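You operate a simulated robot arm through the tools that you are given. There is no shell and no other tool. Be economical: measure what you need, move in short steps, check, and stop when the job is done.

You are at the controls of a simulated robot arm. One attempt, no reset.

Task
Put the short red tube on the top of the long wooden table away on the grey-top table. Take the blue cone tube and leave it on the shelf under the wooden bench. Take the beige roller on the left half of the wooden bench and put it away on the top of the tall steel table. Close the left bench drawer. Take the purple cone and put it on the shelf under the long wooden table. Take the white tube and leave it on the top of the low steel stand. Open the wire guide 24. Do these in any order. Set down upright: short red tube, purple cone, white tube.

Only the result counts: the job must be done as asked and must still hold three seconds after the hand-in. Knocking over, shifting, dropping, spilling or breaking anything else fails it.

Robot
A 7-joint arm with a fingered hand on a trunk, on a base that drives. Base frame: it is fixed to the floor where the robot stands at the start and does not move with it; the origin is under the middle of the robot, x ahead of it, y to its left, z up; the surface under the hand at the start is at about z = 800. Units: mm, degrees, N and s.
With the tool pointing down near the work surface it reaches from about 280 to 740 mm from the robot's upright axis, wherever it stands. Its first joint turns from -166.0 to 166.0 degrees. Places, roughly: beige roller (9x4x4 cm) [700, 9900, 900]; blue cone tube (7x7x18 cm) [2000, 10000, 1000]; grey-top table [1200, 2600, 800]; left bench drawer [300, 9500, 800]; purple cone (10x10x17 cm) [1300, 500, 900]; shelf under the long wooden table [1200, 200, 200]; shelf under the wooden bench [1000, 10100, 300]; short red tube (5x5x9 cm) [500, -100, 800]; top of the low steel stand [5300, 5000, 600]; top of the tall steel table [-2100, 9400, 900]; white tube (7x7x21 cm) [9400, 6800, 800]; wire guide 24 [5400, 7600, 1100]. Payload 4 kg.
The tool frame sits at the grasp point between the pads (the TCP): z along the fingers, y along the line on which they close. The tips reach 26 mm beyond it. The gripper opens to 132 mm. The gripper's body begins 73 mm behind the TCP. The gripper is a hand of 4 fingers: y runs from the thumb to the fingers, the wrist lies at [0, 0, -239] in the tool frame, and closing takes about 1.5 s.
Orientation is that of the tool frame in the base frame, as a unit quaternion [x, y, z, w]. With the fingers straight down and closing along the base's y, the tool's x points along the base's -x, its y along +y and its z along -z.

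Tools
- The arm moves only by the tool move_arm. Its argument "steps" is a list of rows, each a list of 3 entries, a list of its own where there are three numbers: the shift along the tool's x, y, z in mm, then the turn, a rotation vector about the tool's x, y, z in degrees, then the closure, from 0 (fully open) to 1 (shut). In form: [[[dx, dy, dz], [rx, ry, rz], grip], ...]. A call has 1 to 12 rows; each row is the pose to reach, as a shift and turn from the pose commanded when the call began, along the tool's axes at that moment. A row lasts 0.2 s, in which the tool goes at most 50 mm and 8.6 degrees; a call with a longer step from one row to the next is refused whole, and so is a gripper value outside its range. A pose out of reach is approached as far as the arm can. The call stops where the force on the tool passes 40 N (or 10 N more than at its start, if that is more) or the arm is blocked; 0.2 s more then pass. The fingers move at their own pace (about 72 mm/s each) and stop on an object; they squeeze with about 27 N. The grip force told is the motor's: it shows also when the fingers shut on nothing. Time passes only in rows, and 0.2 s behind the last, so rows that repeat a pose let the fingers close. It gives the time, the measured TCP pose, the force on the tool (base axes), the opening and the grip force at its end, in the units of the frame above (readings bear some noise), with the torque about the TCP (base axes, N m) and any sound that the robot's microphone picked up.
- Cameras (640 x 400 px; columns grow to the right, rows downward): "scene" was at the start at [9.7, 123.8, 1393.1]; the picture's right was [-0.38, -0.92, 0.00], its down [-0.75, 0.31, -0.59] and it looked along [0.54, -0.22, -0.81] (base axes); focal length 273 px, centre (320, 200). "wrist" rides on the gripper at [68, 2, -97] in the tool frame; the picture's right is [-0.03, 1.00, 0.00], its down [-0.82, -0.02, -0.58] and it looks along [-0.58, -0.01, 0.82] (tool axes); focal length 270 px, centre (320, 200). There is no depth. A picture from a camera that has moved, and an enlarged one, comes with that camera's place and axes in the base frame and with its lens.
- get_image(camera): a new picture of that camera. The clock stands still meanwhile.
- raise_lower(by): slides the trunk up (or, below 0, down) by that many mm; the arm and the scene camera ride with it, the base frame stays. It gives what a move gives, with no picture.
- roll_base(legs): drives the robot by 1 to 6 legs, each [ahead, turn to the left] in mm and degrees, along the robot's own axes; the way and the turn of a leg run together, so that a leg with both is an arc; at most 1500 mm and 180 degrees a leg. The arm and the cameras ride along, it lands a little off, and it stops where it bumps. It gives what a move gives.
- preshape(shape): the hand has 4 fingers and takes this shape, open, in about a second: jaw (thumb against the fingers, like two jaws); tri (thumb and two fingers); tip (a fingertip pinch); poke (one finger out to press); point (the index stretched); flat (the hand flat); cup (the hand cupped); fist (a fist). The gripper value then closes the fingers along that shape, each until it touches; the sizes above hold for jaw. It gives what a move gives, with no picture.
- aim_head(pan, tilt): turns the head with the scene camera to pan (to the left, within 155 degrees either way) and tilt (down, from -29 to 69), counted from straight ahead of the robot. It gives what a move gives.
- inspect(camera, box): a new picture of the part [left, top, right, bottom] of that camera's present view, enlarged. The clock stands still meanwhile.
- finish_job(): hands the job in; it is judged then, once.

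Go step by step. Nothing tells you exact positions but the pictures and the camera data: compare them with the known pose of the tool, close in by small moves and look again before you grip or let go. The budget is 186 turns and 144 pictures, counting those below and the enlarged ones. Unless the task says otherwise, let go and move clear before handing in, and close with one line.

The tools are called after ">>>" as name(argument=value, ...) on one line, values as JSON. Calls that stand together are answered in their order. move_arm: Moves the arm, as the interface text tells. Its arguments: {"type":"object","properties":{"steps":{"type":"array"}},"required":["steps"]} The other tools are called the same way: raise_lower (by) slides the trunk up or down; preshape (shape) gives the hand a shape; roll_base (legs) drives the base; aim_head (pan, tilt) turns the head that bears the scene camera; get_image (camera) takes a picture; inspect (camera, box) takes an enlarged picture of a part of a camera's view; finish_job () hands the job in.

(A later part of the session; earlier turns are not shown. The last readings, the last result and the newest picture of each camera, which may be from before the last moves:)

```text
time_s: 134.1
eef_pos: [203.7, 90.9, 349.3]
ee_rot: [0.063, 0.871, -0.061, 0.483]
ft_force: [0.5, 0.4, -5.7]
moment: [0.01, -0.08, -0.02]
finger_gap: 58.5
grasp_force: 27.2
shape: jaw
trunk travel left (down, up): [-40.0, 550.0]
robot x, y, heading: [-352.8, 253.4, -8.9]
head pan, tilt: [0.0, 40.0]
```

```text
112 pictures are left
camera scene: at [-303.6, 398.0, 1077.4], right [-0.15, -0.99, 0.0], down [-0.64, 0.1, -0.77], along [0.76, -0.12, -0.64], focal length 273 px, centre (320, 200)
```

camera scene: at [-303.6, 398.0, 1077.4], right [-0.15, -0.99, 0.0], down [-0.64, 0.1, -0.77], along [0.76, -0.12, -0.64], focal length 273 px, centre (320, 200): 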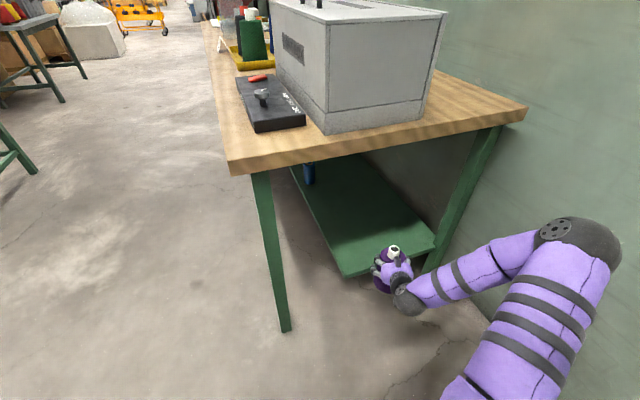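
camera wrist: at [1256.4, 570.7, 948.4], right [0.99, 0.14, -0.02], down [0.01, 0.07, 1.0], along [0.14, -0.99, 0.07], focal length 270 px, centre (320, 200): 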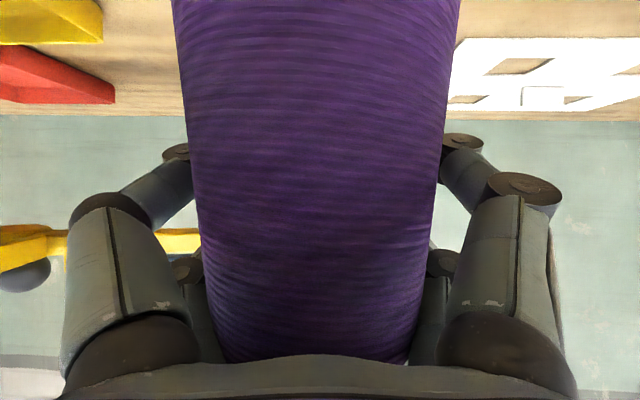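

I'll raise the trunk a bit for clearance, extend the arm and drive in 130 mm.

>>> raise_lower(by=40)

>>> move_arm(steps=[[[-22, -1, 36], [0, 0, 0], 1], [[-44, -2, 72], [0, 0, 0], 1], [[-62, -3, 102], [0, 0, 0], 1]])

>>> roll_base(legs=[[110, 0]])

>>> aim_head(pan=-10, tilt=50)

>>> get_image(camera="scene")

>>> get_image(camera="wrist")

```text
time_s: 134.9
eef_pos: [202.7, 91.1, 388.8]
ee_rot: [0.064, 0.871, -0.061, 0.483]
ft_force: [-0.3, -0.1, -6.3]
moment: [0.0, -0.08, 0.01]
finger_gap: 58.9
grasp_force: 26.9
shape: jaw
trunk travel left (down, up): [-80.0, 510.0]
robot x, y, heading: [-356.8, 247.6, -8.9]
head pan, tilt: [0.0, 40.0]
```

```text
time_s: 135.7
eef_pos: [317.0, 68.0, 388.4]
ee_rot: [0.064, 0.871, -0.061, 0.483]
ft_force: [-0.7, 0.5, -5.2]
moment: [0.02, -0.07, 0.03]
finger_gap: 58.5
grasp_force: 26.9
shape: jaw
trunk travel left (down, up): [-80.0, 510.0]
robot x, y, heading: [-353.0, 246.6, -9.0]
head pan, tilt: [0.0, 40.0]
```

```text
time_s: 136.9
eef_pos: [425.9, 49.1, 387.6]
ee_rot: [0.067, 0.871, -0.064, 0.483]
ft_force: [-0.3, -0.6, -5.7]
moment: [0.0, -0.07, 0.0]
finger_gap: 58.7
grasp_force: 26.5
shape: jaw
trunk travel left (down, up): [-80.0, 510.0]
robot x, y, heading: [-243.6, 233.8, -9.2]
head pan, tilt: [0.0, 40.0]
```

```text
time_s: 137.6
eef_pos: [425.4, 48.7, 388.2]
ee_rot: [0.066, 0.87, -0.063, 0.484]
ft_force: [-0.2, 0.0, -5.1]
moment: [0.02, -0.07, -0.04]
finger_gap: 58.5
grasp_force: 27.0
shape: jaw
trunk travel left (down, up): [-80.0, 510.0]
robot x, y, heading: [-244.9, 233.9, -9.2]
head pan, tilt: [-10.0, 50.0]
```

```text
111 pictures are left
camera scene: at [-205.6, 368.8, 1103.3], right [-0.33, -0.94, 0.0], down [-0.72, 0.25, -0.64], along [0.61, -0.21, -0.77], focal length 273 px, centre (320, 200)
```

scene: 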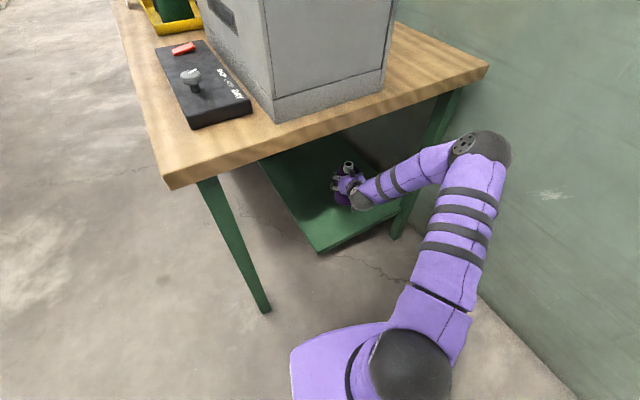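

```text
110 pictures are left
camera wrist: at [309.9, 71.7, 381.7], right [0.19, 0.98, -0.02], down [-0.06, 0.04, 1.0], along [0.98, -0.19, 0.06], focal length 270 px, centre (320, 200)
```

wrist: 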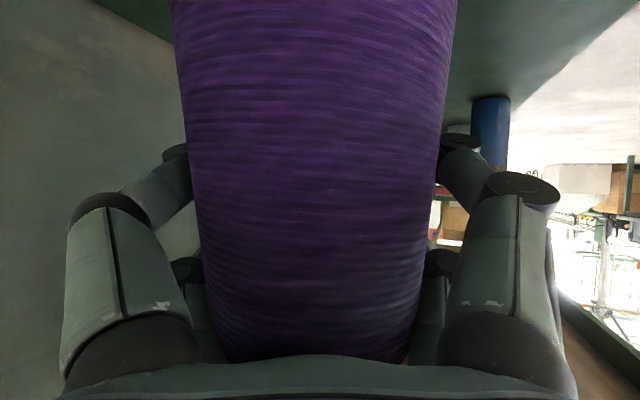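

The cone is over the shelf. I'll lower until contact.

>>> move_arm(steps=[[[17, 1, 10], [0, 0, 0], 1], [[34, 2, 21], [0, 0, 0], 1], [[43, 2, 26], [0, 0, 0], 1], [[51, 3, 31], [0, 0, 0], 1], [[60, 3, 37], [0, 0, 0], 1], [[68, 4, 42], [0, 0, 0], 1], [[77, 4, 47], [0, 0, 0], 1], [[85, 5, 52], [0, 0, 0], 1], [[94, 5, 58], [0, 0, 0], 1], [[102, 6, 63], [0, 0, 0], 1]])

>>> get_image(camera="scene")

```text
time_s: 139.1
eef_pos: [428.5, 48.0, 314.9]
ee_rot: [0.064, 0.865, -0.065, 0.493]
ft_force: [-9.8, 2.4, 18.7]
moment: [0.28, 0.56, 0.09]
finger_gap: 57.7
grasp_force: 26.7
shape: jaw
trunk travel left (down, up): [-80.0, 510.0]
robot x, y, heading: [-246.4, 229.3, -9.6]
head pan, tilt: [-10.0, 50.0]
stopped in row 7: the force on the tool passed its limit at 47 N (the readings are from after the stop); the commanded pose is now the measured one
```

```text
109 pictures are left
camera scene: at [-207.9, 369.3, 1103.6], right [-0.33, -0.94, 0.0], down [-0.72, 0.25, -0.64], along [0.61, -0.21, -0.77], focal length 273 px, centre (320, 200)
```

scene: 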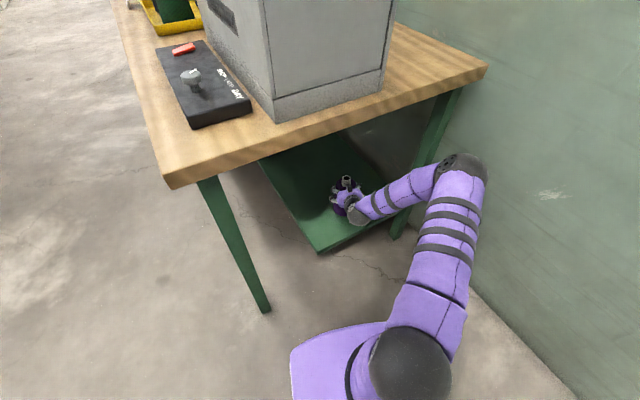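

Contact came where expected. I'll open the fingers, then check before withdrawing.

>>> move_arm(steps=[[[-1, 0, 0], [0, 0, 0], 0.85], [[-1, 0, 0], [0, 0, 0], 0.7], [[-1, 0, 0], [0, 0, 0], 0.55], [[-1, 0, 0], [0, 0, 0], 0.4], [[-1, 0, 0], [0, 0, 0], 0.25], [[-1, 0, 0], [0, 0, 0], 0.1], [[-1, 0, 0], [0, 0, 0], 0], [[-1, 0, 0], [0, 0, 0], 0], [[-1, 0, 0], [0, 0, 0], 0]])

>>> get_image(camera="wrist")

```text
time_s: 141.1
eef_pos: [428.9, 48.2, 312.7]
ee_rot: [0.065, 0.867, -0.065, 0.49]
ft_force: [-1.5, 0.1, 0.8]
moment: [-0.02, -0.07, -0.01]
finger_gap: 131.7
grasp_force: 0.1
shape: jaw
trunk travel left (down, up): [-80.0, 510.0]
robot x, y, heading: [-246.4, 237.4, -9.2]
head pan, tilt: [-10.0, 50.0]
```

```text
108 pictures are left
camera wrist: at [313.7, 70.9, 304.2], right [0.19, 0.98, -0.03], down [-0.07, 0.04, 1.0], along [0.98, -0.19, 0.08], focal length 270 px, centre (320, 200)
```

wrist: 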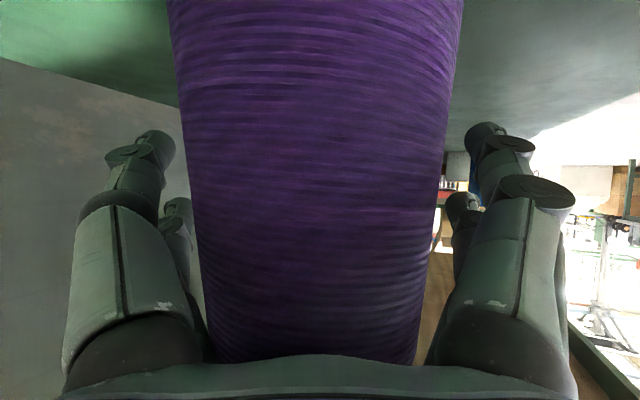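

The fingers are clear of the cone. I'll back straight out and look.

>>> roll_base(legs=[[-350, 0]])

>>> get_image(camera="wrist")

```text
time_s: 143.4
eef_pos: [83.4, 107.8, 311.7]
ee_rot: [0.062, 0.867, -0.064, 0.49]
ft_force: [-0.1, -0.3, 0.6]
moment: [0.01, 0.01, 0.01]
finger_gap: 131.7
grasp_force: 0.0
shape: jaw
trunk travel left (down, up): [-80.0, 510.0]
robot x, y, heading: [-595.2, 293.1, -8.9]
head pan, tilt: [-10.0, 50.0]
```

```text
107 pictures are left
camera wrist: at [-31.7, 129.5, 304.3], right [0.18, 0.98, -0.03], down [-0.07, 0.04, 1.0], along [0.98, -0.18, 0.08], focal length 270 px, centre (320, 200)
```

wrist: 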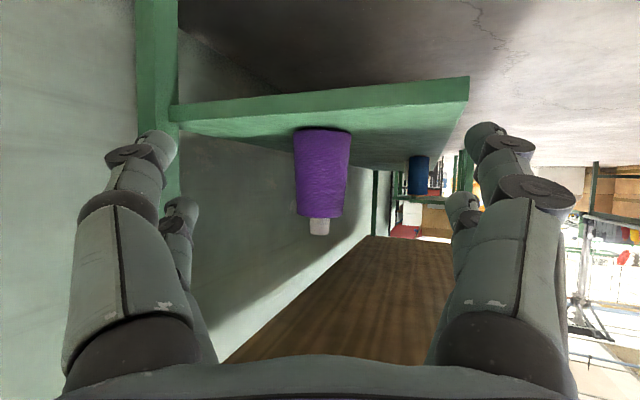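

The purple cone stands upright on the shelf. Next is the wooden bench area, so I'll raise and retract the arm and drive north along the clear corridor.

>>> raise_lower(by=295)

>>> move_arm(steps=[[[0, 0, -45], [0, 0, 0], 0], [[0, 0, -90], [0, 0, 0], 0], [[-30, 0, -130], [0, 0, 0], 0], [[-70, 0, -150], [0, 0, 0], 0], [[-110, 0, -170], [0, 0, 0], 0], [[-150, 0, -190], [0, 0, 0], 0], [[-190, 0, -210], [0, 0, 0], 0]])

>>> roll_base(legs=[[-200, 0], [0, 94], [1500, 0], [1500, 0]])

>>> aim_head(pan=0, tilt=12)

>>> get_image(camera="scene")

```text
time_s: 146.3
eef_pos: [84.3, 107.1, 607.6]
ee_rot: [0.062, 0.867, -0.064, 0.491]
ft_force: [-0.8, -0.4, 0.6]
moment: [0.03, -0.01, 0.01]
finger_gap: 132.0
grasp_force: 0.1
shape: jaw
trunk travel left (down, up): [-375.0, 215.0]
robot x, y, heading: [-593.5, 289.7, -8.7]
head pan, tilt: [-10.0, 50.0]
```

```text
time_s: 147.9
eef_pos: [4.5, 135.2, 879.7]
ee_rot: [0.061, 0.867, -0.063, 0.49]
ft_force: [0.3, 0.2, 0.1]
moment: [0.03, 0.0, 0.04]
finger_gap: 132.1
grasp_force: 0.1
shape: jaw
trunk travel left (down, up): [-375.0, 215.0]
robot x, y, heading: [-596.3, 291.1, -8.9]
head pan, tilt: [-10.0, 50.0]
```

```text
time_s: 168.0
eef_pos: [-355.9, 3905.5, 879.1]
ee_rot: [-0.58, 0.647, 0.308, 0.387]
ft_force: [-0.1, -0.5, 0.1]
moment: [-0.02, -0.03, -0.02]
finger_gap: 132.0
grasp_force: 0.0
shape: jaw
trunk travel left (down, up): [-375.0, 215.0]
robot x, y, heading: [-490.0, 3302.7, 83.2]
head pan, tilt: [-10.0, 50.0]
```

```text
time_s: 169.0
eef_pos: [-354.6, 3904.2, 877.4]
ee_rot: [-0.58, 0.647, 0.308, 0.387]
ft_force: [-0.8, -1.0, 0.1]
moment: [0.03, 0.0, 0.0]
finger_gap: 131.8
grasp_force: 0.0
shape: jaw
trunk travel left (down, up): [-375.0, 215.0]
robot x, y, heading: [-488.6, 3302.2, 83.2]
head pan, tilt: [0.0, 12.0]
```

```text
106 pictures are left
camera scene: at [-634.8, 3353.1, 1456.8], right [0.99, -0.12, 0.0], down [-0.02, -0.21, -0.98], along [0.12, 0.97, -0.21], focal length 273 px, centre (320, 200)
```

scene: 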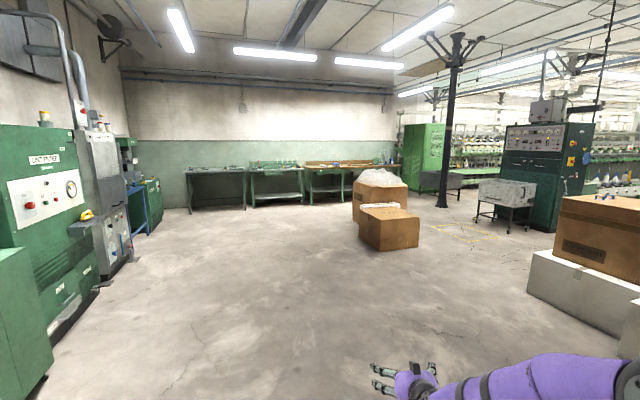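

The way ahead is clear on the left of the boxes. I'll drive to about y = 7800.

>>> roll_base(legs=[[0, 5], [1500, 0], [1500, 0], [1500, 0]])

>>> aim_head(pan=-20, tilt=20)

>>> get_image(camera="scene")

```text
time_s: 191.3
eef_pos: [-433.3, 8471.7, 878.1]
ee_rot: [0.627, -0.602, -0.337, -0.363]
ft_force: [-0.5, 0.6, 0.6]
moment: [-0.04, 0.03, 0.01]
finger_gap: 131.9
grasp_force: 0.1
shape: jaw
trunk travel left (down, up): [-375.0, 215.0]
robot x, y, heading: [-475.5, 7855.2, 91.5]
head pan, tilt: [0.0, 12.0]
```

```text
time_s: 192.1
eef_pos: [-433.8, 8471.9, 878.4]
ee_rot: [0.627, -0.602, -0.336, -0.362]
ft_force: [0.7, 0.1, -0.2]
moment: [0.02, 0.01, -0.02]
finger_gap: 132.2
grasp_force: 0.0
shape: jaw
trunk travel left (down, up): [-375.0, 215.0]
robot x, y, heading: [-473.2, 7856.8, 92.1]
head pan, tilt: [-20.0, 20.0]
```

```text
105 pictures are left
camera scene: at [-595.8, 7878.7, 1443.9], right [0.95, -0.31, 0.0], down [-0.11, -0.32, -0.94], along [0.29, 0.89, -0.34], focal length 273 px, centre (320, 200)
```

scene: 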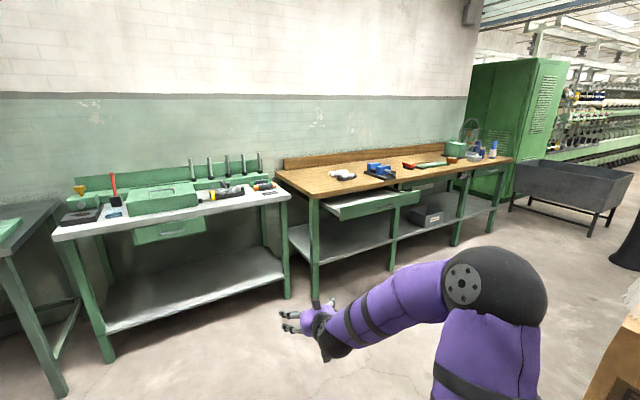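

>>> inspect(camera="scene", box=[270, 110, 530, 290])

```text
2.22 times, centred on (400, 200) of scene
camera zoom: at [-595.8, 7878.7, 1443.9], right [0.95, -0.31, 0.0], down [-0.11, -0.32, -0.94], along [0.29, 0.89, -0.34], focal length 606 px, centre (142, 200)
```

zoom: 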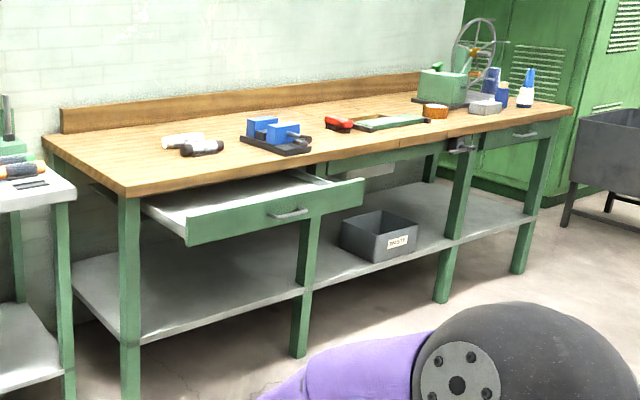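

The left drawer is open about 170 mm. I'll check where the boxes on my right are before driving closer.

>>> aim_head(pan=-65, tilt=30)

>>> get_image(camera="scene")

```text
time_s: 193.2
eef_pos: [-433.7, 8471.2, 878.1]
ee_rot: [0.627, -0.602, -0.336, -0.362]
ft_force: [0.2, -0.1, 0.7]
moment: [0.0, 0.01, -0.03]
finger_gap: 131.8
grasp_force: 0.0
shape: jaw
trunk travel left (down, up): [-375.0, 215.0]
robot x, y, heading: [-473.8, 7851.5, 91.8]
head pan, tilt: [-65.0, 30.0]
```

```text
103 pictures are left
camera scene: at [-544.2, 7831.0, 1427.8], right [0.45, -0.89, 0.0], down [-0.45, -0.23, -0.87], along [0.77, 0.39, -0.5], focal length 273 px, centre (320, 200)
```

scene: 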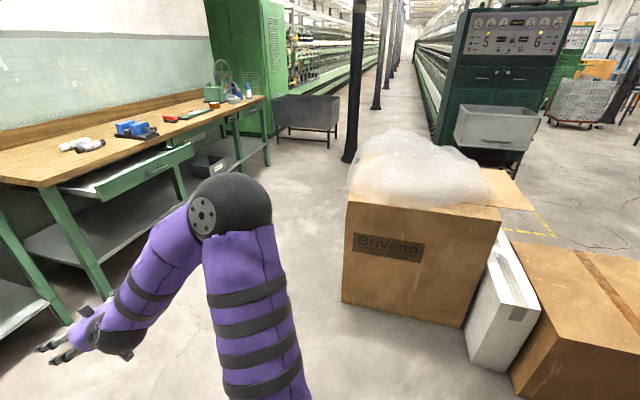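

The big box's corner is at about [575, 8240]. I'll raise the hand and drive to about [380, 8900], facing the drawer square on.

>>> raise_lower(by=170)

>>> roll_base(legs=[[0, -41.1], [1350, 0], [0, 50]])

>>> aim_head(pan=0, tilt=40)

>>> get_image(camera="scene")

```text
time_s: 195.2
eef_pos: [-433.9, 8472.4, 1049.3]
ee_rot: [0.627, -0.602, -0.337, -0.362]
ft_force: [-0.1, -0.2, 0.2]
moment: [0.05, -0.01, 0.01]
finger_gap: 132.0
grasp_force: 0.0
shape: jaw
trunk travel left (down, up): [-545.0, 45.0]
robot x, y, heading: [-476.5, 7858.4, 91.7]
head pan, tilt: [-65.0, 30.0]
```

```text
time_s: 206.5
eef_pos: [308.1, 9513.5, 1048.8]
ee_rot: [0.677, -0.545, -0.367, -0.331]
ft_force: [0.4, 0.5, 0.7]
moment: [0.01, -0.01, 0.01]
finger_gap: 132.0
grasp_force: 0.0
shape: jaw
trunk travel left (down, up): [-545.0, 45.0]
robot x, y, heading: [373.6, 8900.9, 101.8]
head pan, tilt: [-65.0, 30.0]
```

```text
time_s: 207.8
eef_pos: [307.0, 9513.5, 1048.4]
ee_rot: [0.678, -0.544, -0.367, -0.331]
ft_force: [0.0, 0.2, 0.5]
moment: [-0.02, 0.02, -0.01]
finger_gap: 131.9
grasp_force: 0.0
shape: jaw
trunk travel left (down, up): [-545.0, 45.0]
robot x, y, heading: [372.4, 8897.4, 101.8]
head pan, tilt: [0.0, 40.0]
```

```text
102 pictures are left
camera scene: at [219.1, 8892.0, 1582.5], right [0.98, 0.2, 0.0], down [0.13, -0.63, -0.77], along [-0.16, 0.75, -0.64], focal length 273 px, centre (320, 200)
```

scene: 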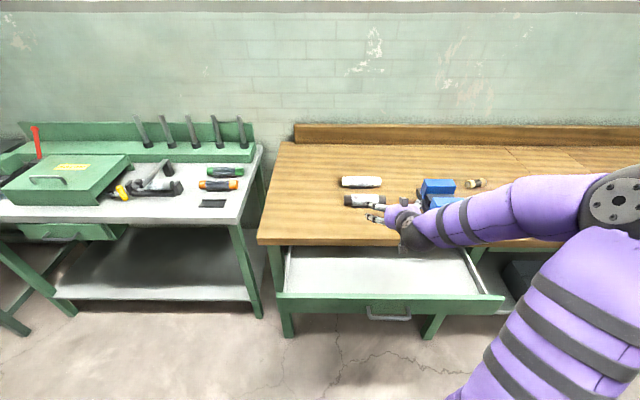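

The beige roller is at about [680, 9960], and the drawer panel's centre is near [340, 9386], open about 190 mm. I'll back up slightly, close the fingers, bring the hand in front of the panel left of the handle, and lower it.

>>> roll_base(legs=[[-60, 0]])

>>> move_arm(steps=[[[20, 25, -32], [0, 0, 0], 1], [[40, 50, -64], [0, 0, 0], 1], [[60, 75, -96], [0, 0, 0], 1], [[78, 100, -128], [0, 0, 0], 1], [[78, 100, -128], [0, 0, 0], 1], [[78, 100, -128], [0, 0, 0], 1], [[78, 100, -128], [0, 0, 0], 1]])

>>> get_image(camera="scene")

```text
time_s: 208.8
eef_pos: [321.2, 9453.3, 1047.0]
ee_rot: [0.677, -0.545, -0.367, -0.332]
ft_force: [-0.5, 0.2, -0.1]
moment: [0.02, -0.02, 0.02]
finger_gap: 131.9
grasp_force: 0.1
shape: jaw
trunk travel left (down, up): [-545.0, 45.0]
robot x, y, heading: [385.0, 8841.8, 101.8]
head pan, tilt: [0.0, 40.0]
```

```text
time_s: 210.4
eef_pos: [225.9, 9337.9, 1058.3]
ee_rot: [0.677, -0.546, -0.365, -0.332]
ft_force: [0.1, -0.5, -0.9]
moment: [-0.01, 0.0, 0.01]
finger_gap: 0.0
grasp_force: 27.4
shape: jaw
out of reach, approached as far as the arm can: row 3, 4, 5, 6, 7
trunk travel left (down, up): [-545.0, 45.0]
robot x, y, heading: [382.5, 8839.6, 101.8]
head pan, tilt: [0.0, 40.0]
```

```text
101 pictures are left
camera scene: at [231.5, 8831.9, 1582.5], right [0.98, 0.2, 0.0], down [0.13, -0.63, -0.77], along [-0.16, 0.75, -0.64], focal length 273 px, centre (320, 200)
```

scene: 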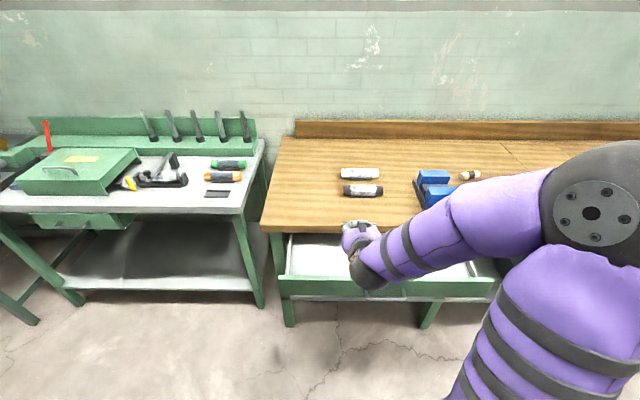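

The hand is at its minimum reach. I'll back the base up 80 mm and then lower to panel height.

>>> roll_base(legs=[[-85, 0]])

>>> raise_lower(by=-285)

>>> get_image(camera="scene")

>>> get_image(camera="wrist")

```text
time_s: 211.5
eef_pos: [243.9, 9255.4, 1057.9]
ee_rot: [0.677, -0.546, -0.366, -0.332]
ft_force: [-0.2, 0.6, -0.7]
moment: [0.01, 0.03, -0.01]
finger_gap: 0.0
grasp_force: 26.8
shape: jaw
trunk travel left (down, up): [-545.0, 45.0]
robot x, y, heading: [401.5, 8755.6, 101.8]
head pan, tilt: [0.0, 40.0]
```

```text
time_s: 214.4
eef_pos: [243.0, 9256.9, 773.4]
ee_rot: [0.677, -0.546, -0.365, -0.332]
ft_force: [-0.1, 0.6, 0.4]
moment: [0.01, 0.01, 0.01]
finger_gap: 0.0
grasp_force: 27.7
shape: jaw
trunk travel left (down, up): [-260.0, 330.0]
robot x, y, heading: [401.9, 8756.9, 101.7]
head pan, tilt: [0.0, 40.0]
```

```text
100 pictures are left
camera scene: at [248.5, 8750.5, 1297.5], right [0.98, 0.2, 0.0], down [0.13, -0.63, -0.77], along [-0.16, 0.75, -0.64], focal length 273 px, centre (320, 200)
```

scene: 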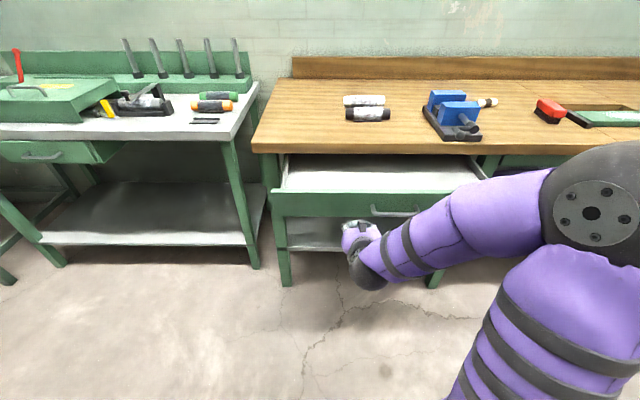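

```text
99 pictures are left
camera wrist: at [264.2, 9140.7, 765.0], right [-0.98, -0.17, -0.03], down [-0.01, -0.08, 1.0], along [-0.17, 0.98, 0.08], focal length 270 px, centre (320, 200)
```

wrist: 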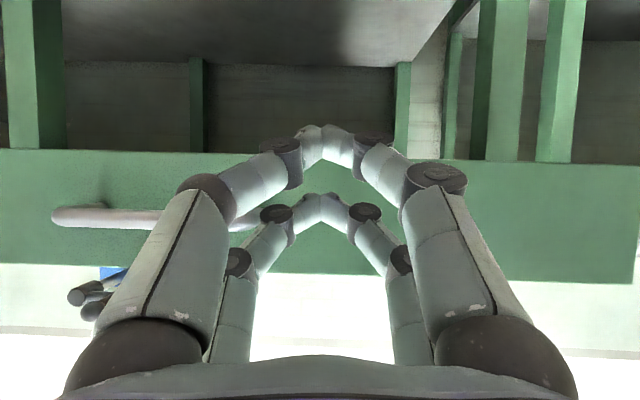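

The panel spans z ≈ 743–845. I'll raise the hand to its middle and drive up close.

>>> raise_lower(by=38)

>>> roll_base(legs=[[70, 0]])

>>> move_arm(steps=[[[-10, 0, 17], [0, 0, 0], 1], [[-20, 0, 34], [0, 0, 0], 1], [[-30, 0, 51], [0, 0, 0], 1], [[-40, 0, 68], [0, 0, 0], 1], [[-50, 0, 85], [0, 0, 0], 1], [[-60, 0, 102], [0, 0, 0], 1]])

>>> get_image(camera="scene")

```text
time_s: 215.2
eef_pos: [242.8, 9256.4, 811.0]
ee_rot: [0.677, -0.546, -0.365, -0.332]
ft_force: [-0.4, -0.2, 0.6]
moment: [0.0, -0.01, -0.01]
finger_gap: 0.0
grasp_force: 26.4
shape: jaw
trunk travel left (down, up): [-298.0, 292.0]
robot x, y, heading: [400.3, 8756.0, 101.8]
head pan, tilt: [0.0, 40.0]
```

```text
time_s: 216.2
eef_pos: [229.3, 9323.7, 810.9]
ee_rot: [0.677, -0.546, -0.366, -0.332]
ft_force: [0.1, -0.7, -0.3]
moment: [0.0, -0.02, -0.02]
finger_gap: 0.0
grasp_force: 26.8
shape: jaw
trunk travel left (down, up): [-298.0, 292.0]
robot x, y, heading: [387.1, 8826.6, 101.6]
head pan, tilt: [0.0, 40.0]
```

```text
time_s: 217.6
eef_pos: [208.1, 9440.2, 811.0]
ee_rot: [0.677, -0.546, -0.365, -0.333]
ft_force: [0.1, 0.6, 1.0]
moment: [0.01, 0.03, -0.01]
finger_gap: 0.0
grasp_force: 26.8
shape: jaw
trunk travel left (down, up): [-298.0, 292.0]
robot x, y, heading: [386.2, 8824.7, 101.7]
head pan, tilt: [0.0, 40.0]
```

```text
98 pictures are left
camera scene: at [234.5, 8818.3, 1335.4], right [0.98, 0.2, 0.0], down [0.13, -0.63, -0.77], along [-0.16, 0.75, -0.64], focal length 273 px, centre (320, 200)
```

scene: 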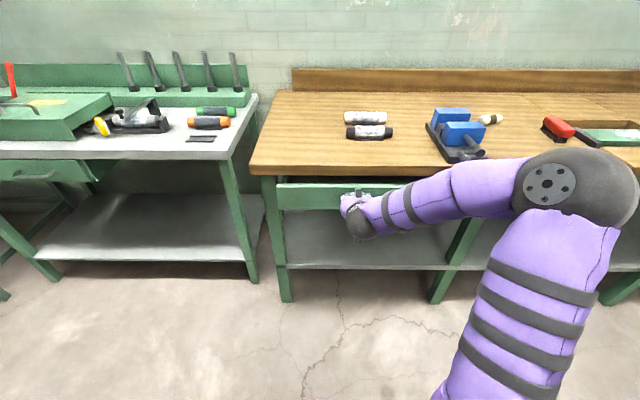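

The drawer is sliding in. I'll keep pushing until it stops.

>>> move_arm(steps=[[[-8, 0, 13], [0, 0, 0], 1], [[-16, 0, 26], [0, 0, 0], 1], [[-24, 0, 39], [0, 0, 0], 1], [[-32, 0, 52], [0, 0, 0], 1], [[-40, 0, 65], [0, 0, 0], 1], [[-48, 0, 78], [0, 0, 0], 1], [[-56, 0, 91], [0, 0, 0], 1], [[-64, 0, 104], [0, 0, 0], 1]])

>>> get_image(camera="scene")

```text
time_s: 219.0
eef_pos: [190.5, 9522.2, 810.9]
ee_rot: [0.678, -0.547, -0.364, -0.329]
ft_force: [6.8, -23.9, 7.1]
moment: [0.38, 0.07, -0.13]
finger_gap: 0.0
grasp_force: 26.9
shape: jaw
trunk travel left (down, up): [-298.0, 292.0]
robot x, y, heading: [386.1, 8823.9, 101.6]
head pan, tilt: [0.0, 40.0]
stopped in row 7: the force on the tool passed its limit at 53 N (the readings are from after the stop); the commanded pose is now the measured one
```

```text
97 pictures are left
camera scene: at [235.4, 8814.9, 1335.7], right [0.98, 0.2, 0.0], down [0.13, -0.63, -0.77], along [-0.16, 0.75, -0.64], focal length 273 px, centre (320, 200)
```

scene: 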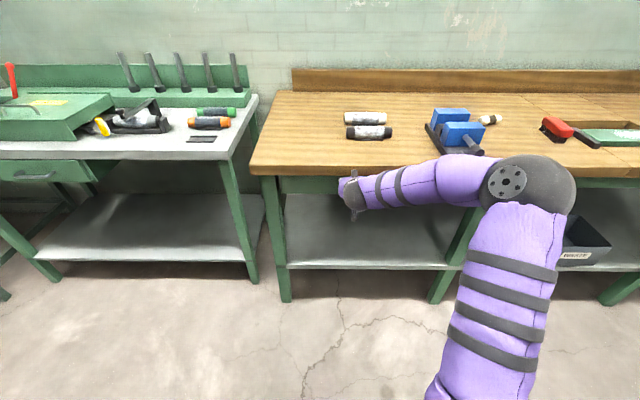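

The drawer is closed. I'll withdraw, raise the hand and move in front of the beige roller.

>>> move_arm(steps=[[[20, 0, -33], [0, 0, 0], 1], [[42, 0, -68], [0, 0, 0], 1], [[42, 0, -68], [0, 0, 0], 0.5], [[42, 0, -68], [0, 0, 0], 0]])

>>> raise_lower(by=285)

>>> roll_base(legs=[[0, -48.7], [480, 0], [0, 48]])

>>> get_image(camera="scene")

```text
time_s: 220.0
eef_pos: [205.1, 9446.5, 807.2]
ee_rot: [0.679, -0.547, -0.364, -0.329]
ft_force: [0.0, -0.1, 0.6]
moment: [-0.02, -0.01, -0.01]
finger_gap: 57.6
grasp_force: 0.0
shape: jaw
trunk travel left (down, up): [-298.0, 292.0]
robot x, y, heading: [383.8, 8824.0, 101.6]
head pan, tilt: [0.0, 40.0]
```

```text
time_s: 222.9
eef_pos: [205.6, 9446.9, 1092.0]
ee_rot: [0.678, -0.547, -0.364, -0.33]
ft_force: [-0.5, 0.2, 0.2]
moment: [0.0, -0.03, -0.01]
finger_gap: 131.8
grasp_force: 0.0
shape: jaw
trunk travel left (down, up): [-583.0, 7.0]
robot x, y, heading: [382.8, 8825.7, 101.5]
head pan, tilt: [0.0, 40.0]
```

```text
time_s: 230.6
eef_pos: [487.7, 9841.3, 1091.1]
ee_rot: [0.68, -0.546, -0.364, -0.328]
ft_force: [-0.6, -0.4, 0.6]
moment: [0.0, 0.03, -0.02]
finger_gap: 131.9
grasp_force: 0.1
shape: jaw
trunk travel left (down, up): [-583.0, 7.0]
robot x, y, heading: [670.2, 9221.5, 102.1]
head pan, tilt: [0.0, 40.0]
```

```text
96 pictures are left
camera scene: at [519.4, 9213.9, 1620.4], right [0.98, 0.21, 0.0], down [0.13, -0.63, -0.77], along [-0.16, 0.75, -0.64], focal length 273 px, centre (320, 200)
```

scene: 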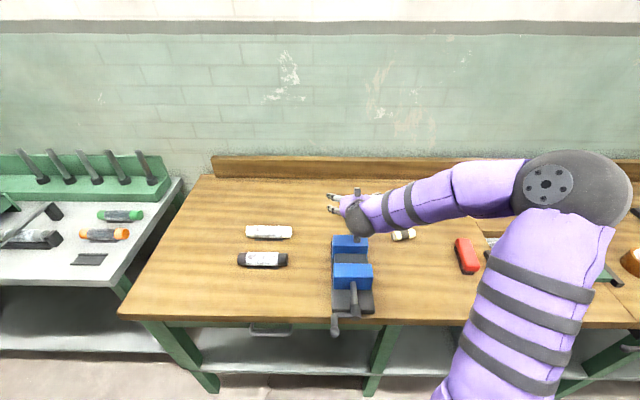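

>>> inspect(camera="scene", box=[310, 180, 470, 340])

```text
2.50 times, centred on (390, 260) of scene
camera zoom: at [519.4, 9213.9, 1620.4], right [0.98, 0.21, 0.0], down [0.13, -0.63, -0.77], along [-0.16, 0.75, -0.64], focal length 682 px, centre (145, 50)
```

zoom: 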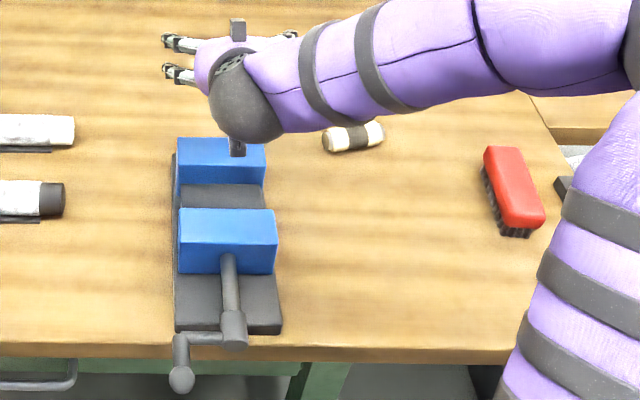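

The beige roller lies at about [671, 9932], its axis about 24° off x. I'll turn the hand straight down and yaw it so it closes across the roller.

>>> move_arm(steps=[[[0, 0, 0], [0, 8.5, 0], 0], [[0, 0, 0], [0, 17, 0], 0], [[0, 0, 0], [0, 25.5, 0], 0], [[0, 0, 0], [0, 34, 0], 0], [[0, 0, 0], [0, 42.5, 0], 0], [[0, 0, 0], [0, 51, 0], 0], [[0, 0, 0], [0, 59, 0], 0]])

>>> move_arm(steps=[[[0, 0, 0], [0, 0, 8.5], 0], [[0, 0, 0], [0, 0, 17], 0], [[0, 0, 0], [0, 0, 25.5], 0], [[0, 0, 0], [0, 0, 34], 0], [[0, 0, 0], [0, 0, 42.5], 0], [[0, 0, 0], [0, 0, 51], 0], [[0, 0, 0], [0, 0, 59.5], 0], [[0, 0, 0], [0, 0, 68], 0], [[0, 0, 0], [0, 0, 76], 0]])

>>> get_image(camera="wrist")

>>> get_image(camera="scene")

```text
time_s: 232.2
eef_pos: [489.3, 9826.9, 1068.5]
ee_rot: [0.722, -0.587, -0.267, -0.249]
ft_force: [0.2, -0.2, -0.5]
moment: [-0.04, -0.01, 0.03]
finger_gap: 132.0
grasp_force: 0.1
shape: jaw
out of reach, approached as far as the arm can: row 2, 3, 4, 5, 6, 7
trunk travel left (down, up): [-583.0, 7.0]
robot x, y, heading: [672.1, 9220.9, 102.1]
head pan, tilt: [0.0, 40.0]
```

```text
time_s: 234.2
eef_pos: [491.4, 9827.8, 1067.9]
ee_rot: [-0.207, 0.908, 0.364, 0.031]
ft_force: [-0.1, 0.1, -0.3]
moment: [0.0, 0.03, -0.02]
finger_gap: 132.2
grasp_force: 0.0
shape: jaw
trunk travel left (down, up): [-583.0, 7.0]
robot x, y, heading: [670.9, 9216.9, 101.8]
head pan, tilt: [0.0, 40.0]
```

```text
94 pictures are left
camera wrist: at [437.8, 9740.2, 1127.2], right [-0.37, 0.66, 0.65], down [0.81, -0.11, 0.58], along [0.46, 0.74, -0.49], focal length 270 px, centre (320, 200)
```

wrist: 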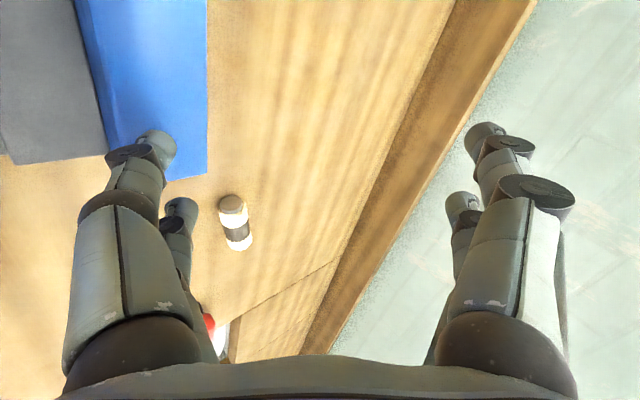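

```text
93 pictures are left
camera scene: at [519.4, 9213.9, 1620.4], right [0.98, 0.21, 0.0], down [0.13, -0.63, -0.77], along [-0.16, 0.75, -0.64], focal length 273 px, centre (320, 200)
```

scene: 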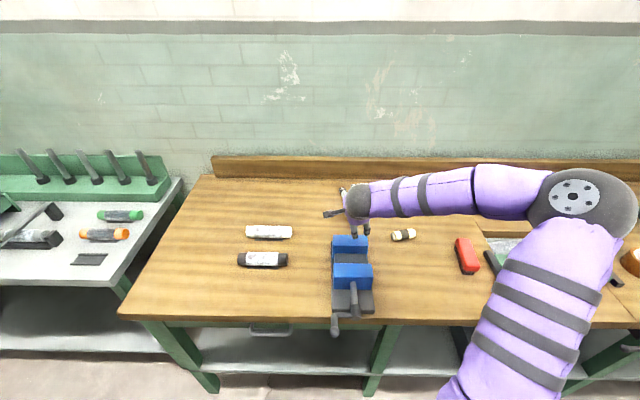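

The vertical pose was too stretched at this distance. I'll drive 100 mm closer, then combine the move over the roller with the turn to vertical.

>>> roll_base(legs=[[100, 0]])

>>> move_arm(steps=[[[-31, -13, -2], [6, 1.5, 0], 0], [[-62, -26, -5], [12, 3, 0], 0], [[-93, -38, -7], [18, 4.5, 0], 0], [[-124, -51, -9], [24, 6, 0], 0], [[-155, -64, -12], [31, 8, 0], 0], [[-186, -76, -14], [38, 9, 0], 0], [[-186, -76, -14], [42, 10, 0], 0]])

>>> get_image(camera="wrist")

```text
time_s: 235.3
eef_pos: [469.0, 9926.6, 1067.3]
ee_rot: [-0.208, 0.908, 0.363, 0.031]
ft_force: [-0.3, -0.1, -0.3]
moment: [0.01, -0.02, -0.02]
finger_gap: 131.8
grasp_force: 0.2
shape: jaw
trunk travel left (down, up): [-583.0, 7.0]
robot x, y, heading: [650.7, 9320.6, 102.2]
head pan, tilt: [0.0, 40.0]
```

```text
time_s: 236.9
eef_pos: [671.0, 9933.6, 1068.6]
ee_rot: [-0.214, 0.976, -0.006, 0.025]
ft_force: [0.6, 0.6, -0.4]
moment: [-0.02, 0.04, 0.0]
finger_gap: 131.9
grasp_force: 0.1
shape: jaw
trunk travel left (down, up): [-583.0, 7.0]
robot x, y, heading: [652.0, 9322.7, 102.3]
head pan, tilt: [0.0, 40.0]
```

```text
92 pictures are left
camera wrist: at [603.9, 9908.1, 1163.7], right [-0.39, 0.92, -0.02], down [0.72, 0.32, 0.62], along [0.57, 0.23, -0.79], focal length 270 px, centre (320, 200)
```

wrist: 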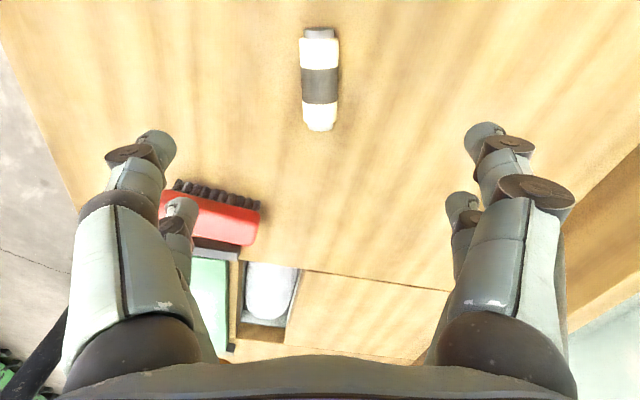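

The roller is right under the hand. I'll lower to just above the bench and grip.

>>> move_arm(steps=[[[4, 1, 45], [0, 0, 0], 0], [[8, 2, 90], [0, 0, 0], 0], [[11, 3, 125], [0, 0, 0], 0], [[12, 3, 145], [0, 0, 0], 0], [[12, 3, 155], [0, 0, 0], 0]])

>>> get_image(camera="wrist")

```text
time_s: 238.1
eef_pos: [666.1, 9931.4, 914.4]
ee_rot: [-0.214, 0.977, -0.004, 0.026]
ft_force: [1.0, 0.6, 0.0]
moment: [0.0, -0.01, 0.02]
finger_gap: 132.0
grasp_force: 0.0
shape: jaw
trunk travel left (down, up): [-583.0, 7.0]
robot x, y, heading: [653.4, 9318.6, 102.1]
head pan, tilt: [0.0, 40.0]
```

```text
91 pictures are left
camera wrist: at [599.4, 9904.6, 1008.6], right [-0.39, 0.92, -0.02], down [0.72, 0.32, 0.62], along [0.57, 0.23, -0.79], focal length 270 px, centre (320, 200)
```

wrist: 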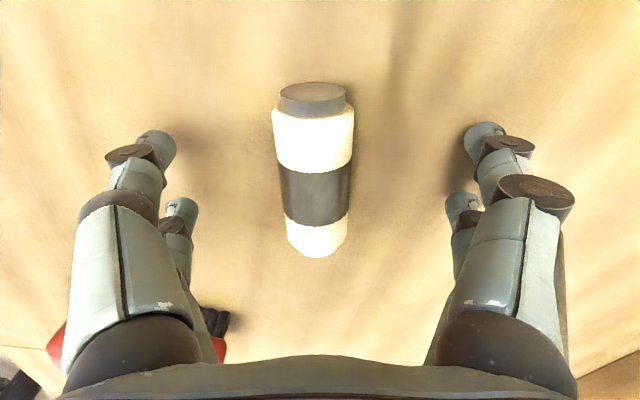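

Alignment is good. I'll go down 6 mm more and close.

>>> move_arm(steps=[[[0, -2, 6], [0, 0, 0], 0], [[0, -2, 6], [0, 0, 0], 1], [[0, -2, 6], [0, 0, 0], 1], [[0, -2, 6], [0, 0, 0], 1], [[0, -2, 6], [0, 0, 0], 1], [[0, -2, 6], [0, 0, 0], 1], [[0, -2, 6], [0, 0, 0], 1], [[0, -2, 6], [0, 0, 0], 1], [[0, -2, 6], [0, 0, 0], 1]])

>>> move_arm(steps=[[[0, 0, -40], [0, 0, 0], 1], [[0, 0, -85], [0, 0, 0], 1], [[0, 0, -130], [0, 0, 0], 1]])

>>> get_image(camera="wrist")

```text
time_s: 240.1
eef_pos: [668.9, 9928.1, 910.2]
ee_rot: [-0.214, 0.977, -0.002, 0.027]
ft_force: [0.0, 1.6, 21.6]
moment: [0.76, -0.09, 0.01]
finger_gap: 12.4
grasp_force: 26.5
shape: jaw
trunk travel left (down, up): [-583.0, 7.0]
robot x, y, heading: [650.5, 9317.2, 102.3]
head pan, tilt: [0.0, 40.0]
```

```text
time_s: 240.9
eef_pos: [661.8, 9926.7, 1035.1]
ee_rot: [-0.214, 0.977, -0.005, 0.026]
ft_force: [-0.2, -0.8, -1.4]
moment: [0.0, 0.0, -0.02]
finger_gap: 11.4
grasp_force: 26.9
shape: jaw
trunk travel left (down, up): [-583.0, 7.0]
robot x, y, heading: [648.2, 9319.3, 102.0]
head pan, tilt: [0.0, 40.0]
```

```text
90 pictures are left
camera wrist: at [594.0, 9901.1, 1130.1], right [-0.39, 0.92, -0.02], down [0.72, 0.32, 0.62], along [0.57, 0.23, -0.79], focal length 270 px, centre (320, 200)
```

wrist: 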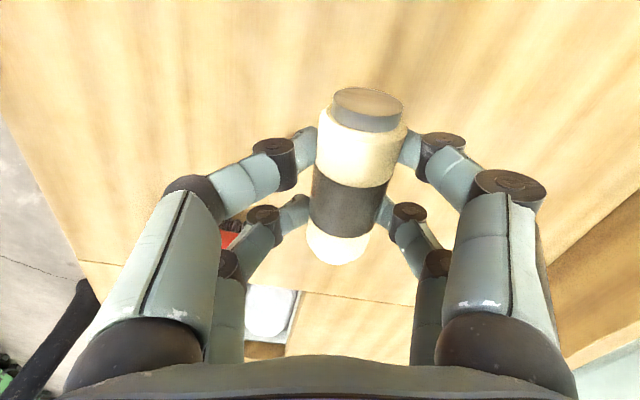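

The roller is held. I'll back out, drive left along the benches toward the tall steel table and look.

>>> roll_base(legs=[[-400, 0], [0, 87], [1300, 0], [1200, 0], [0, -88]])

>>> aim_head(pan=5, tilt=30)

>>> get_image(camera="scene")

```text
time_s: 263.7
eef_pos: [-1759.8, 9078.9, 1035.1]
ee_rot: [-0.224, 0.974, -0.004, 0.026]
ft_force: [0.1, -0.4, -1.0]
moment: [-0.02, -0.02, 0.02]
finger_gap: 10.6
grasp_force: 27.6
shape: jaw
trunk travel left (down, up): [-583.0, 7.0]
robot x, y, heading: [-1757.6, 8474.3, 103.4]
head pan, tilt: [0.0, 40.0]
```

```text
time_s: 264.4
eef_pos: [-1760.2, 9077.8, 1035.6]
ee_rot: [-0.223, 0.974, -0.003, 0.027]
ft_force: [1.0, -0.5, -1.4]
moment: [-0.02, 0.0, 0.01]
finger_gap: 10.5
grasp_force: 27.5
shape: jaw
trunk travel left (down, up): [-583.0, 7.0]
robot x, y, heading: [-1756.6, 8474.0, 103.3]
head pan, tilt: [5.0, 30.0]
```

```text
89 pictures are left
camera scene: at [-1920.4, 8463.7, 1635.7], right [0.95, 0.31, 0.0], down [0.16, -0.48, -0.87], along [-0.27, 0.82, -0.5], focal length 273 px, centre (320, 200)
```

scene: 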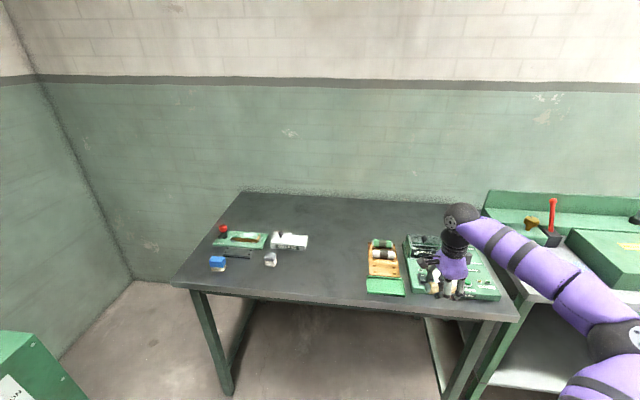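

The middle of this table is free, at about [-2130, 9190]. I'll check what's on my left before moving sideways.

>>> aim_head(pan=75, tilt=35)

>>> get_image(camera="scene")

```text
time_s: 265.8
eef_pos: [-1761.4, 9079.0, 1036.9]
ee_rot: [-0.224, 0.974, -0.004, 0.026]
ft_force: [-0.5, 0.4, -2.3]
moment: [-0.03, -0.01, 0.01]
finger_gap: 10.6
grasp_force: 27.0
shape: jaw
trunk travel left (down, up): [-583.0, 7.0]
robot x, y, heading: [-1754.3, 8473.7, 102.9]
head pan, tilt: [75.0, 35.0]
```

```text
88 pictures are left
camera scene: at [-1980.1, 8380.6, 1628.0], right [0.03, 1.0, 0.0], down [0.57, -0.02, -0.82], along [-0.82, 0.03, -0.57], focal length 273 px, centre (320, 200)
```

scene: 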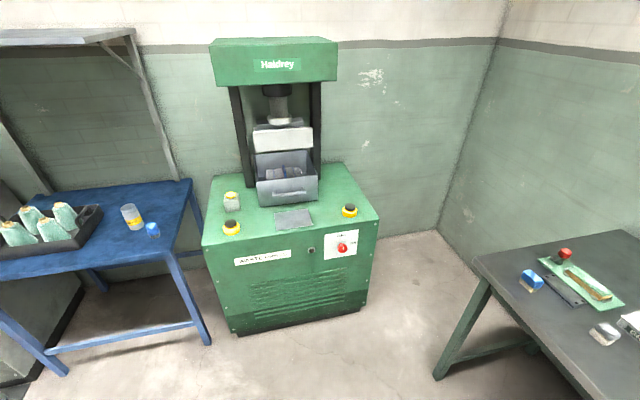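

There is room: the green machine's front is at x ≈ -2980. I'll shift the base left now.

>>> roll_base(legs=[[-100, 0], [0, 60], [387, 0], [0, -60]])

>>> aim_head(pan=0, tilt=45)

>>> get_image(camera="scene")

```text
time_s: 274.9
eef_pos: [-2123.4, 9085.3, 1036.2]
ee_rot: [-0.236, 0.971, -0.004, 0.026]
ft_force: [-0.8, -0.1, -1.7]
moment: [0.0, 0.01, -0.02]
finger_gap: 10.5
grasp_force: 27.4
shape: jaw
trunk travel left (down, up): [-583.0, 7.0]
robot x, y, heading: [-2106.9, 8478.5, 104.4]
head pan, tilt: [75.0, 35.0]
```

```text
time_s: 276.3
eef_pos: [-2124.2, 9087.0, 1036.8]
ee_rot: [-0.236, 0.972, -0.004, 0.025]
ft_force: [1.0, -0.2, -1.3]
moment: [-0.03, -0.02, 0.0]
finger_gap: 10.3
grasp_force: 27.4
shape: jaw
trunk travel left (down, up): [-583.0, 7.0]
robot x, y, heading: [-2111.8, 8475.7, 104.6]
head pan, tilt: [0.0, 45.0]
```

```text
87 pictures are left
camera scene: at [-2258.6, 8460.7, 1613.2], right [0.97, 0.25, 0.0], down [0.18, -0.68, -0.71], along [-0.18, 0.68, -0.71], focal length 273 px, centre (320, 200)
```

scene: 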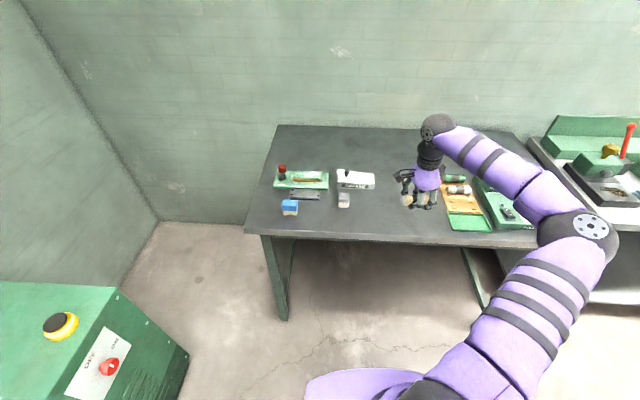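

The target is about [-2154, 9162], clear of the white block and the tray. I'll move over and lower until contact.

>>> move_arm(steps=[[[-4, 40, 0], [0, 0, 0], 1], [[-8, 80, 0], [0, 0, 0], 1], [[-8, 80, 35], [0, 0, 0], 1], [[-8, 80, 60], [0, 0, 0], 1]])

>>> get_image(camera="wrist")

>>> inspect(camera="scene", box=[320, 120, 480, 260])

```text
time_s: 277.3
eef_pos: [-2150.7, 9162.2, 972.9]
ee_rot: [-0.236, 0.971, -0.003, 0.026]
ft_force: [0.1, -0.6, -0.8]
moment: [0.01, 0.03, 0.02]
finger_gap: 10.0
grasp_force: 27.3
shape: jaw
trunk travel left (down, up): [-583.0, 7.0]
robot x, y, heading: [-2108.5, 8479.4, 104.5]
head pan, tilt: [0.0, 45.0]
```

```text
86 pictures are left
camera wrist: at [-2216.7, 9132.6, 1068.0], right [-0.44, 0.9, -0.02], down [0.7, 0.35, 0.62], along [0.56, 0.26, -0.79], focal length 270 px, centre (320, 200)
```

wrist: 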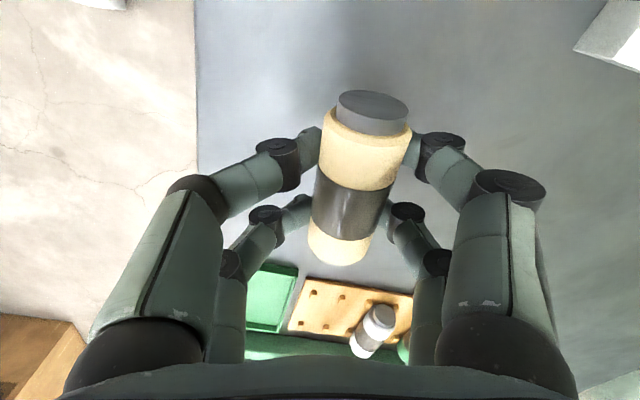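

```text
2.86 times, centred on (400, 190) of scene
camera zoom: at [-2258.2, 8460.8, 1613.2], right [0.97, 0.25, 0.0], down [0.18, -0.68, -0.71], along [-0.18, 0.68, -0.71], focal length 780 px, centre (91, 229)
```

zoom: 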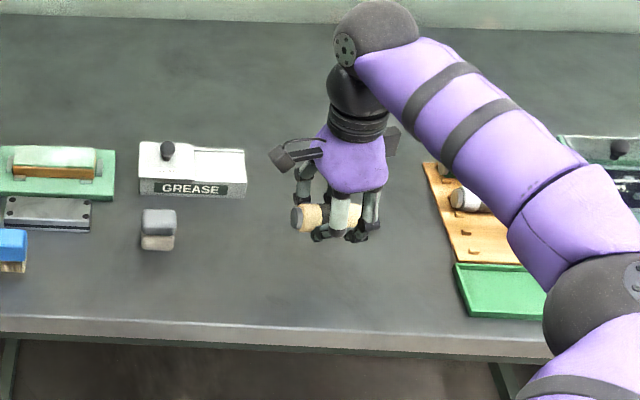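

There is ample clear space around. I'll lower to contact in small steps.

>>> move_arm(steps=[[[0, 0, 15], [0, 0, 0], 1], [[0, 0, 23], [0, 0, 0], 1], [[0, 0, 31], [0, 0, 0], 1], [[0, 0, 39], [0, 0, 0], 1], [[0, 0, 47], [0, 0, 0], 1], [[0, 0, 55], [0, 0, 0], 1], [[0, 0, 63], [0, 0, 0], 1], [[0, 0, 71], [0, 0, 0], 1], [[0, 0, 79], [0, 0, 0], 1], [[0, 0, 87], [0, 0, 0], 1], [[0, 0, 95], [0, 0, 0], 1]])

```text
time_s: 279.3
eef_pos: [-2148.2, 9165.2, 908.6]
ee_rot: [-0.236, 0.971, 0.006, 0.026]
ft_force: [0.7, -4.3, 16.0]
moment: [0.44, -0.01, -0.03]
finger_gap: 10.3
grasp_force: 27.2
shape: jaw
trunk travel left (down, up): [-583.0, 7.0]
robot x, y, heading: [-2109.7, 8481.3, 104.3]
head pan, tilt: [0.0, 45.0]
stopped in row 9: the force on the tool passed its limit at 45 N (the readings are from after the stop); the commanded pose is now the measured one
```

Contact. I'll open and lift clear.

>>> move_arm(steps=[[[0, 0, -1], [0, 0, 0], 0.85], [[0, 0, -1], [0, 0, 0], 0.7], [[0, 0, -1], [0, 0, 0], 0.55], [[0, 0, -1], [0, 0, 0], 0.4], [[0, 0, -1], [0, 0, 0], 0.2], [[0, 0, -1], [0, 0, 0], 0], [[0, 0, -1], [0, 0, 0], 0], [[0, 0, -1], [0, 0, 0], 0], [[0, 0, -40], [0, 0, 0], 0], [[0, 0, -85], [0, 0, 0], 0], [[0, 0, -130], [0, 0, 0], 0]])

>>> get_image(camera="wrist")

```text
time_s: 281.7
eef_pos: [-2155.4, 9162.3, 1035.9]
ee_rot: [-0.236, 0.971, 0.004, 0.026]
ft_force: [0.1, -0.6, -0.8]
moment: [0.0, 0.02, 0.01]
finger_gap: 131.7
grasp_force: 0.0
shape: jaw
trunk travel left (down, up): [-583.0, 7.0]
robot x, y, heading: [-2106.3, 8479.4, 104.5]
head pan, tilt: [0.0, 45.0]
```

```text
84 pictures are left
camera wrist: at [-2222.0, 9131.3, 1130.5], right [-0.44, 0.9, 0.0], down [0.7, 0.34, 0.62], along [0.56, 0.27, -0.78], focal length 270 px, centre (320, 200)
```

wrist: 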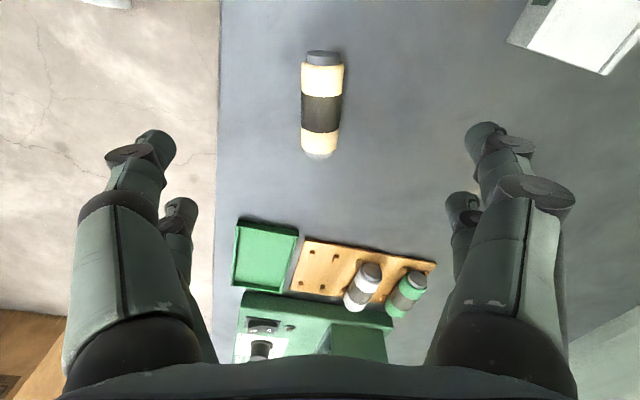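

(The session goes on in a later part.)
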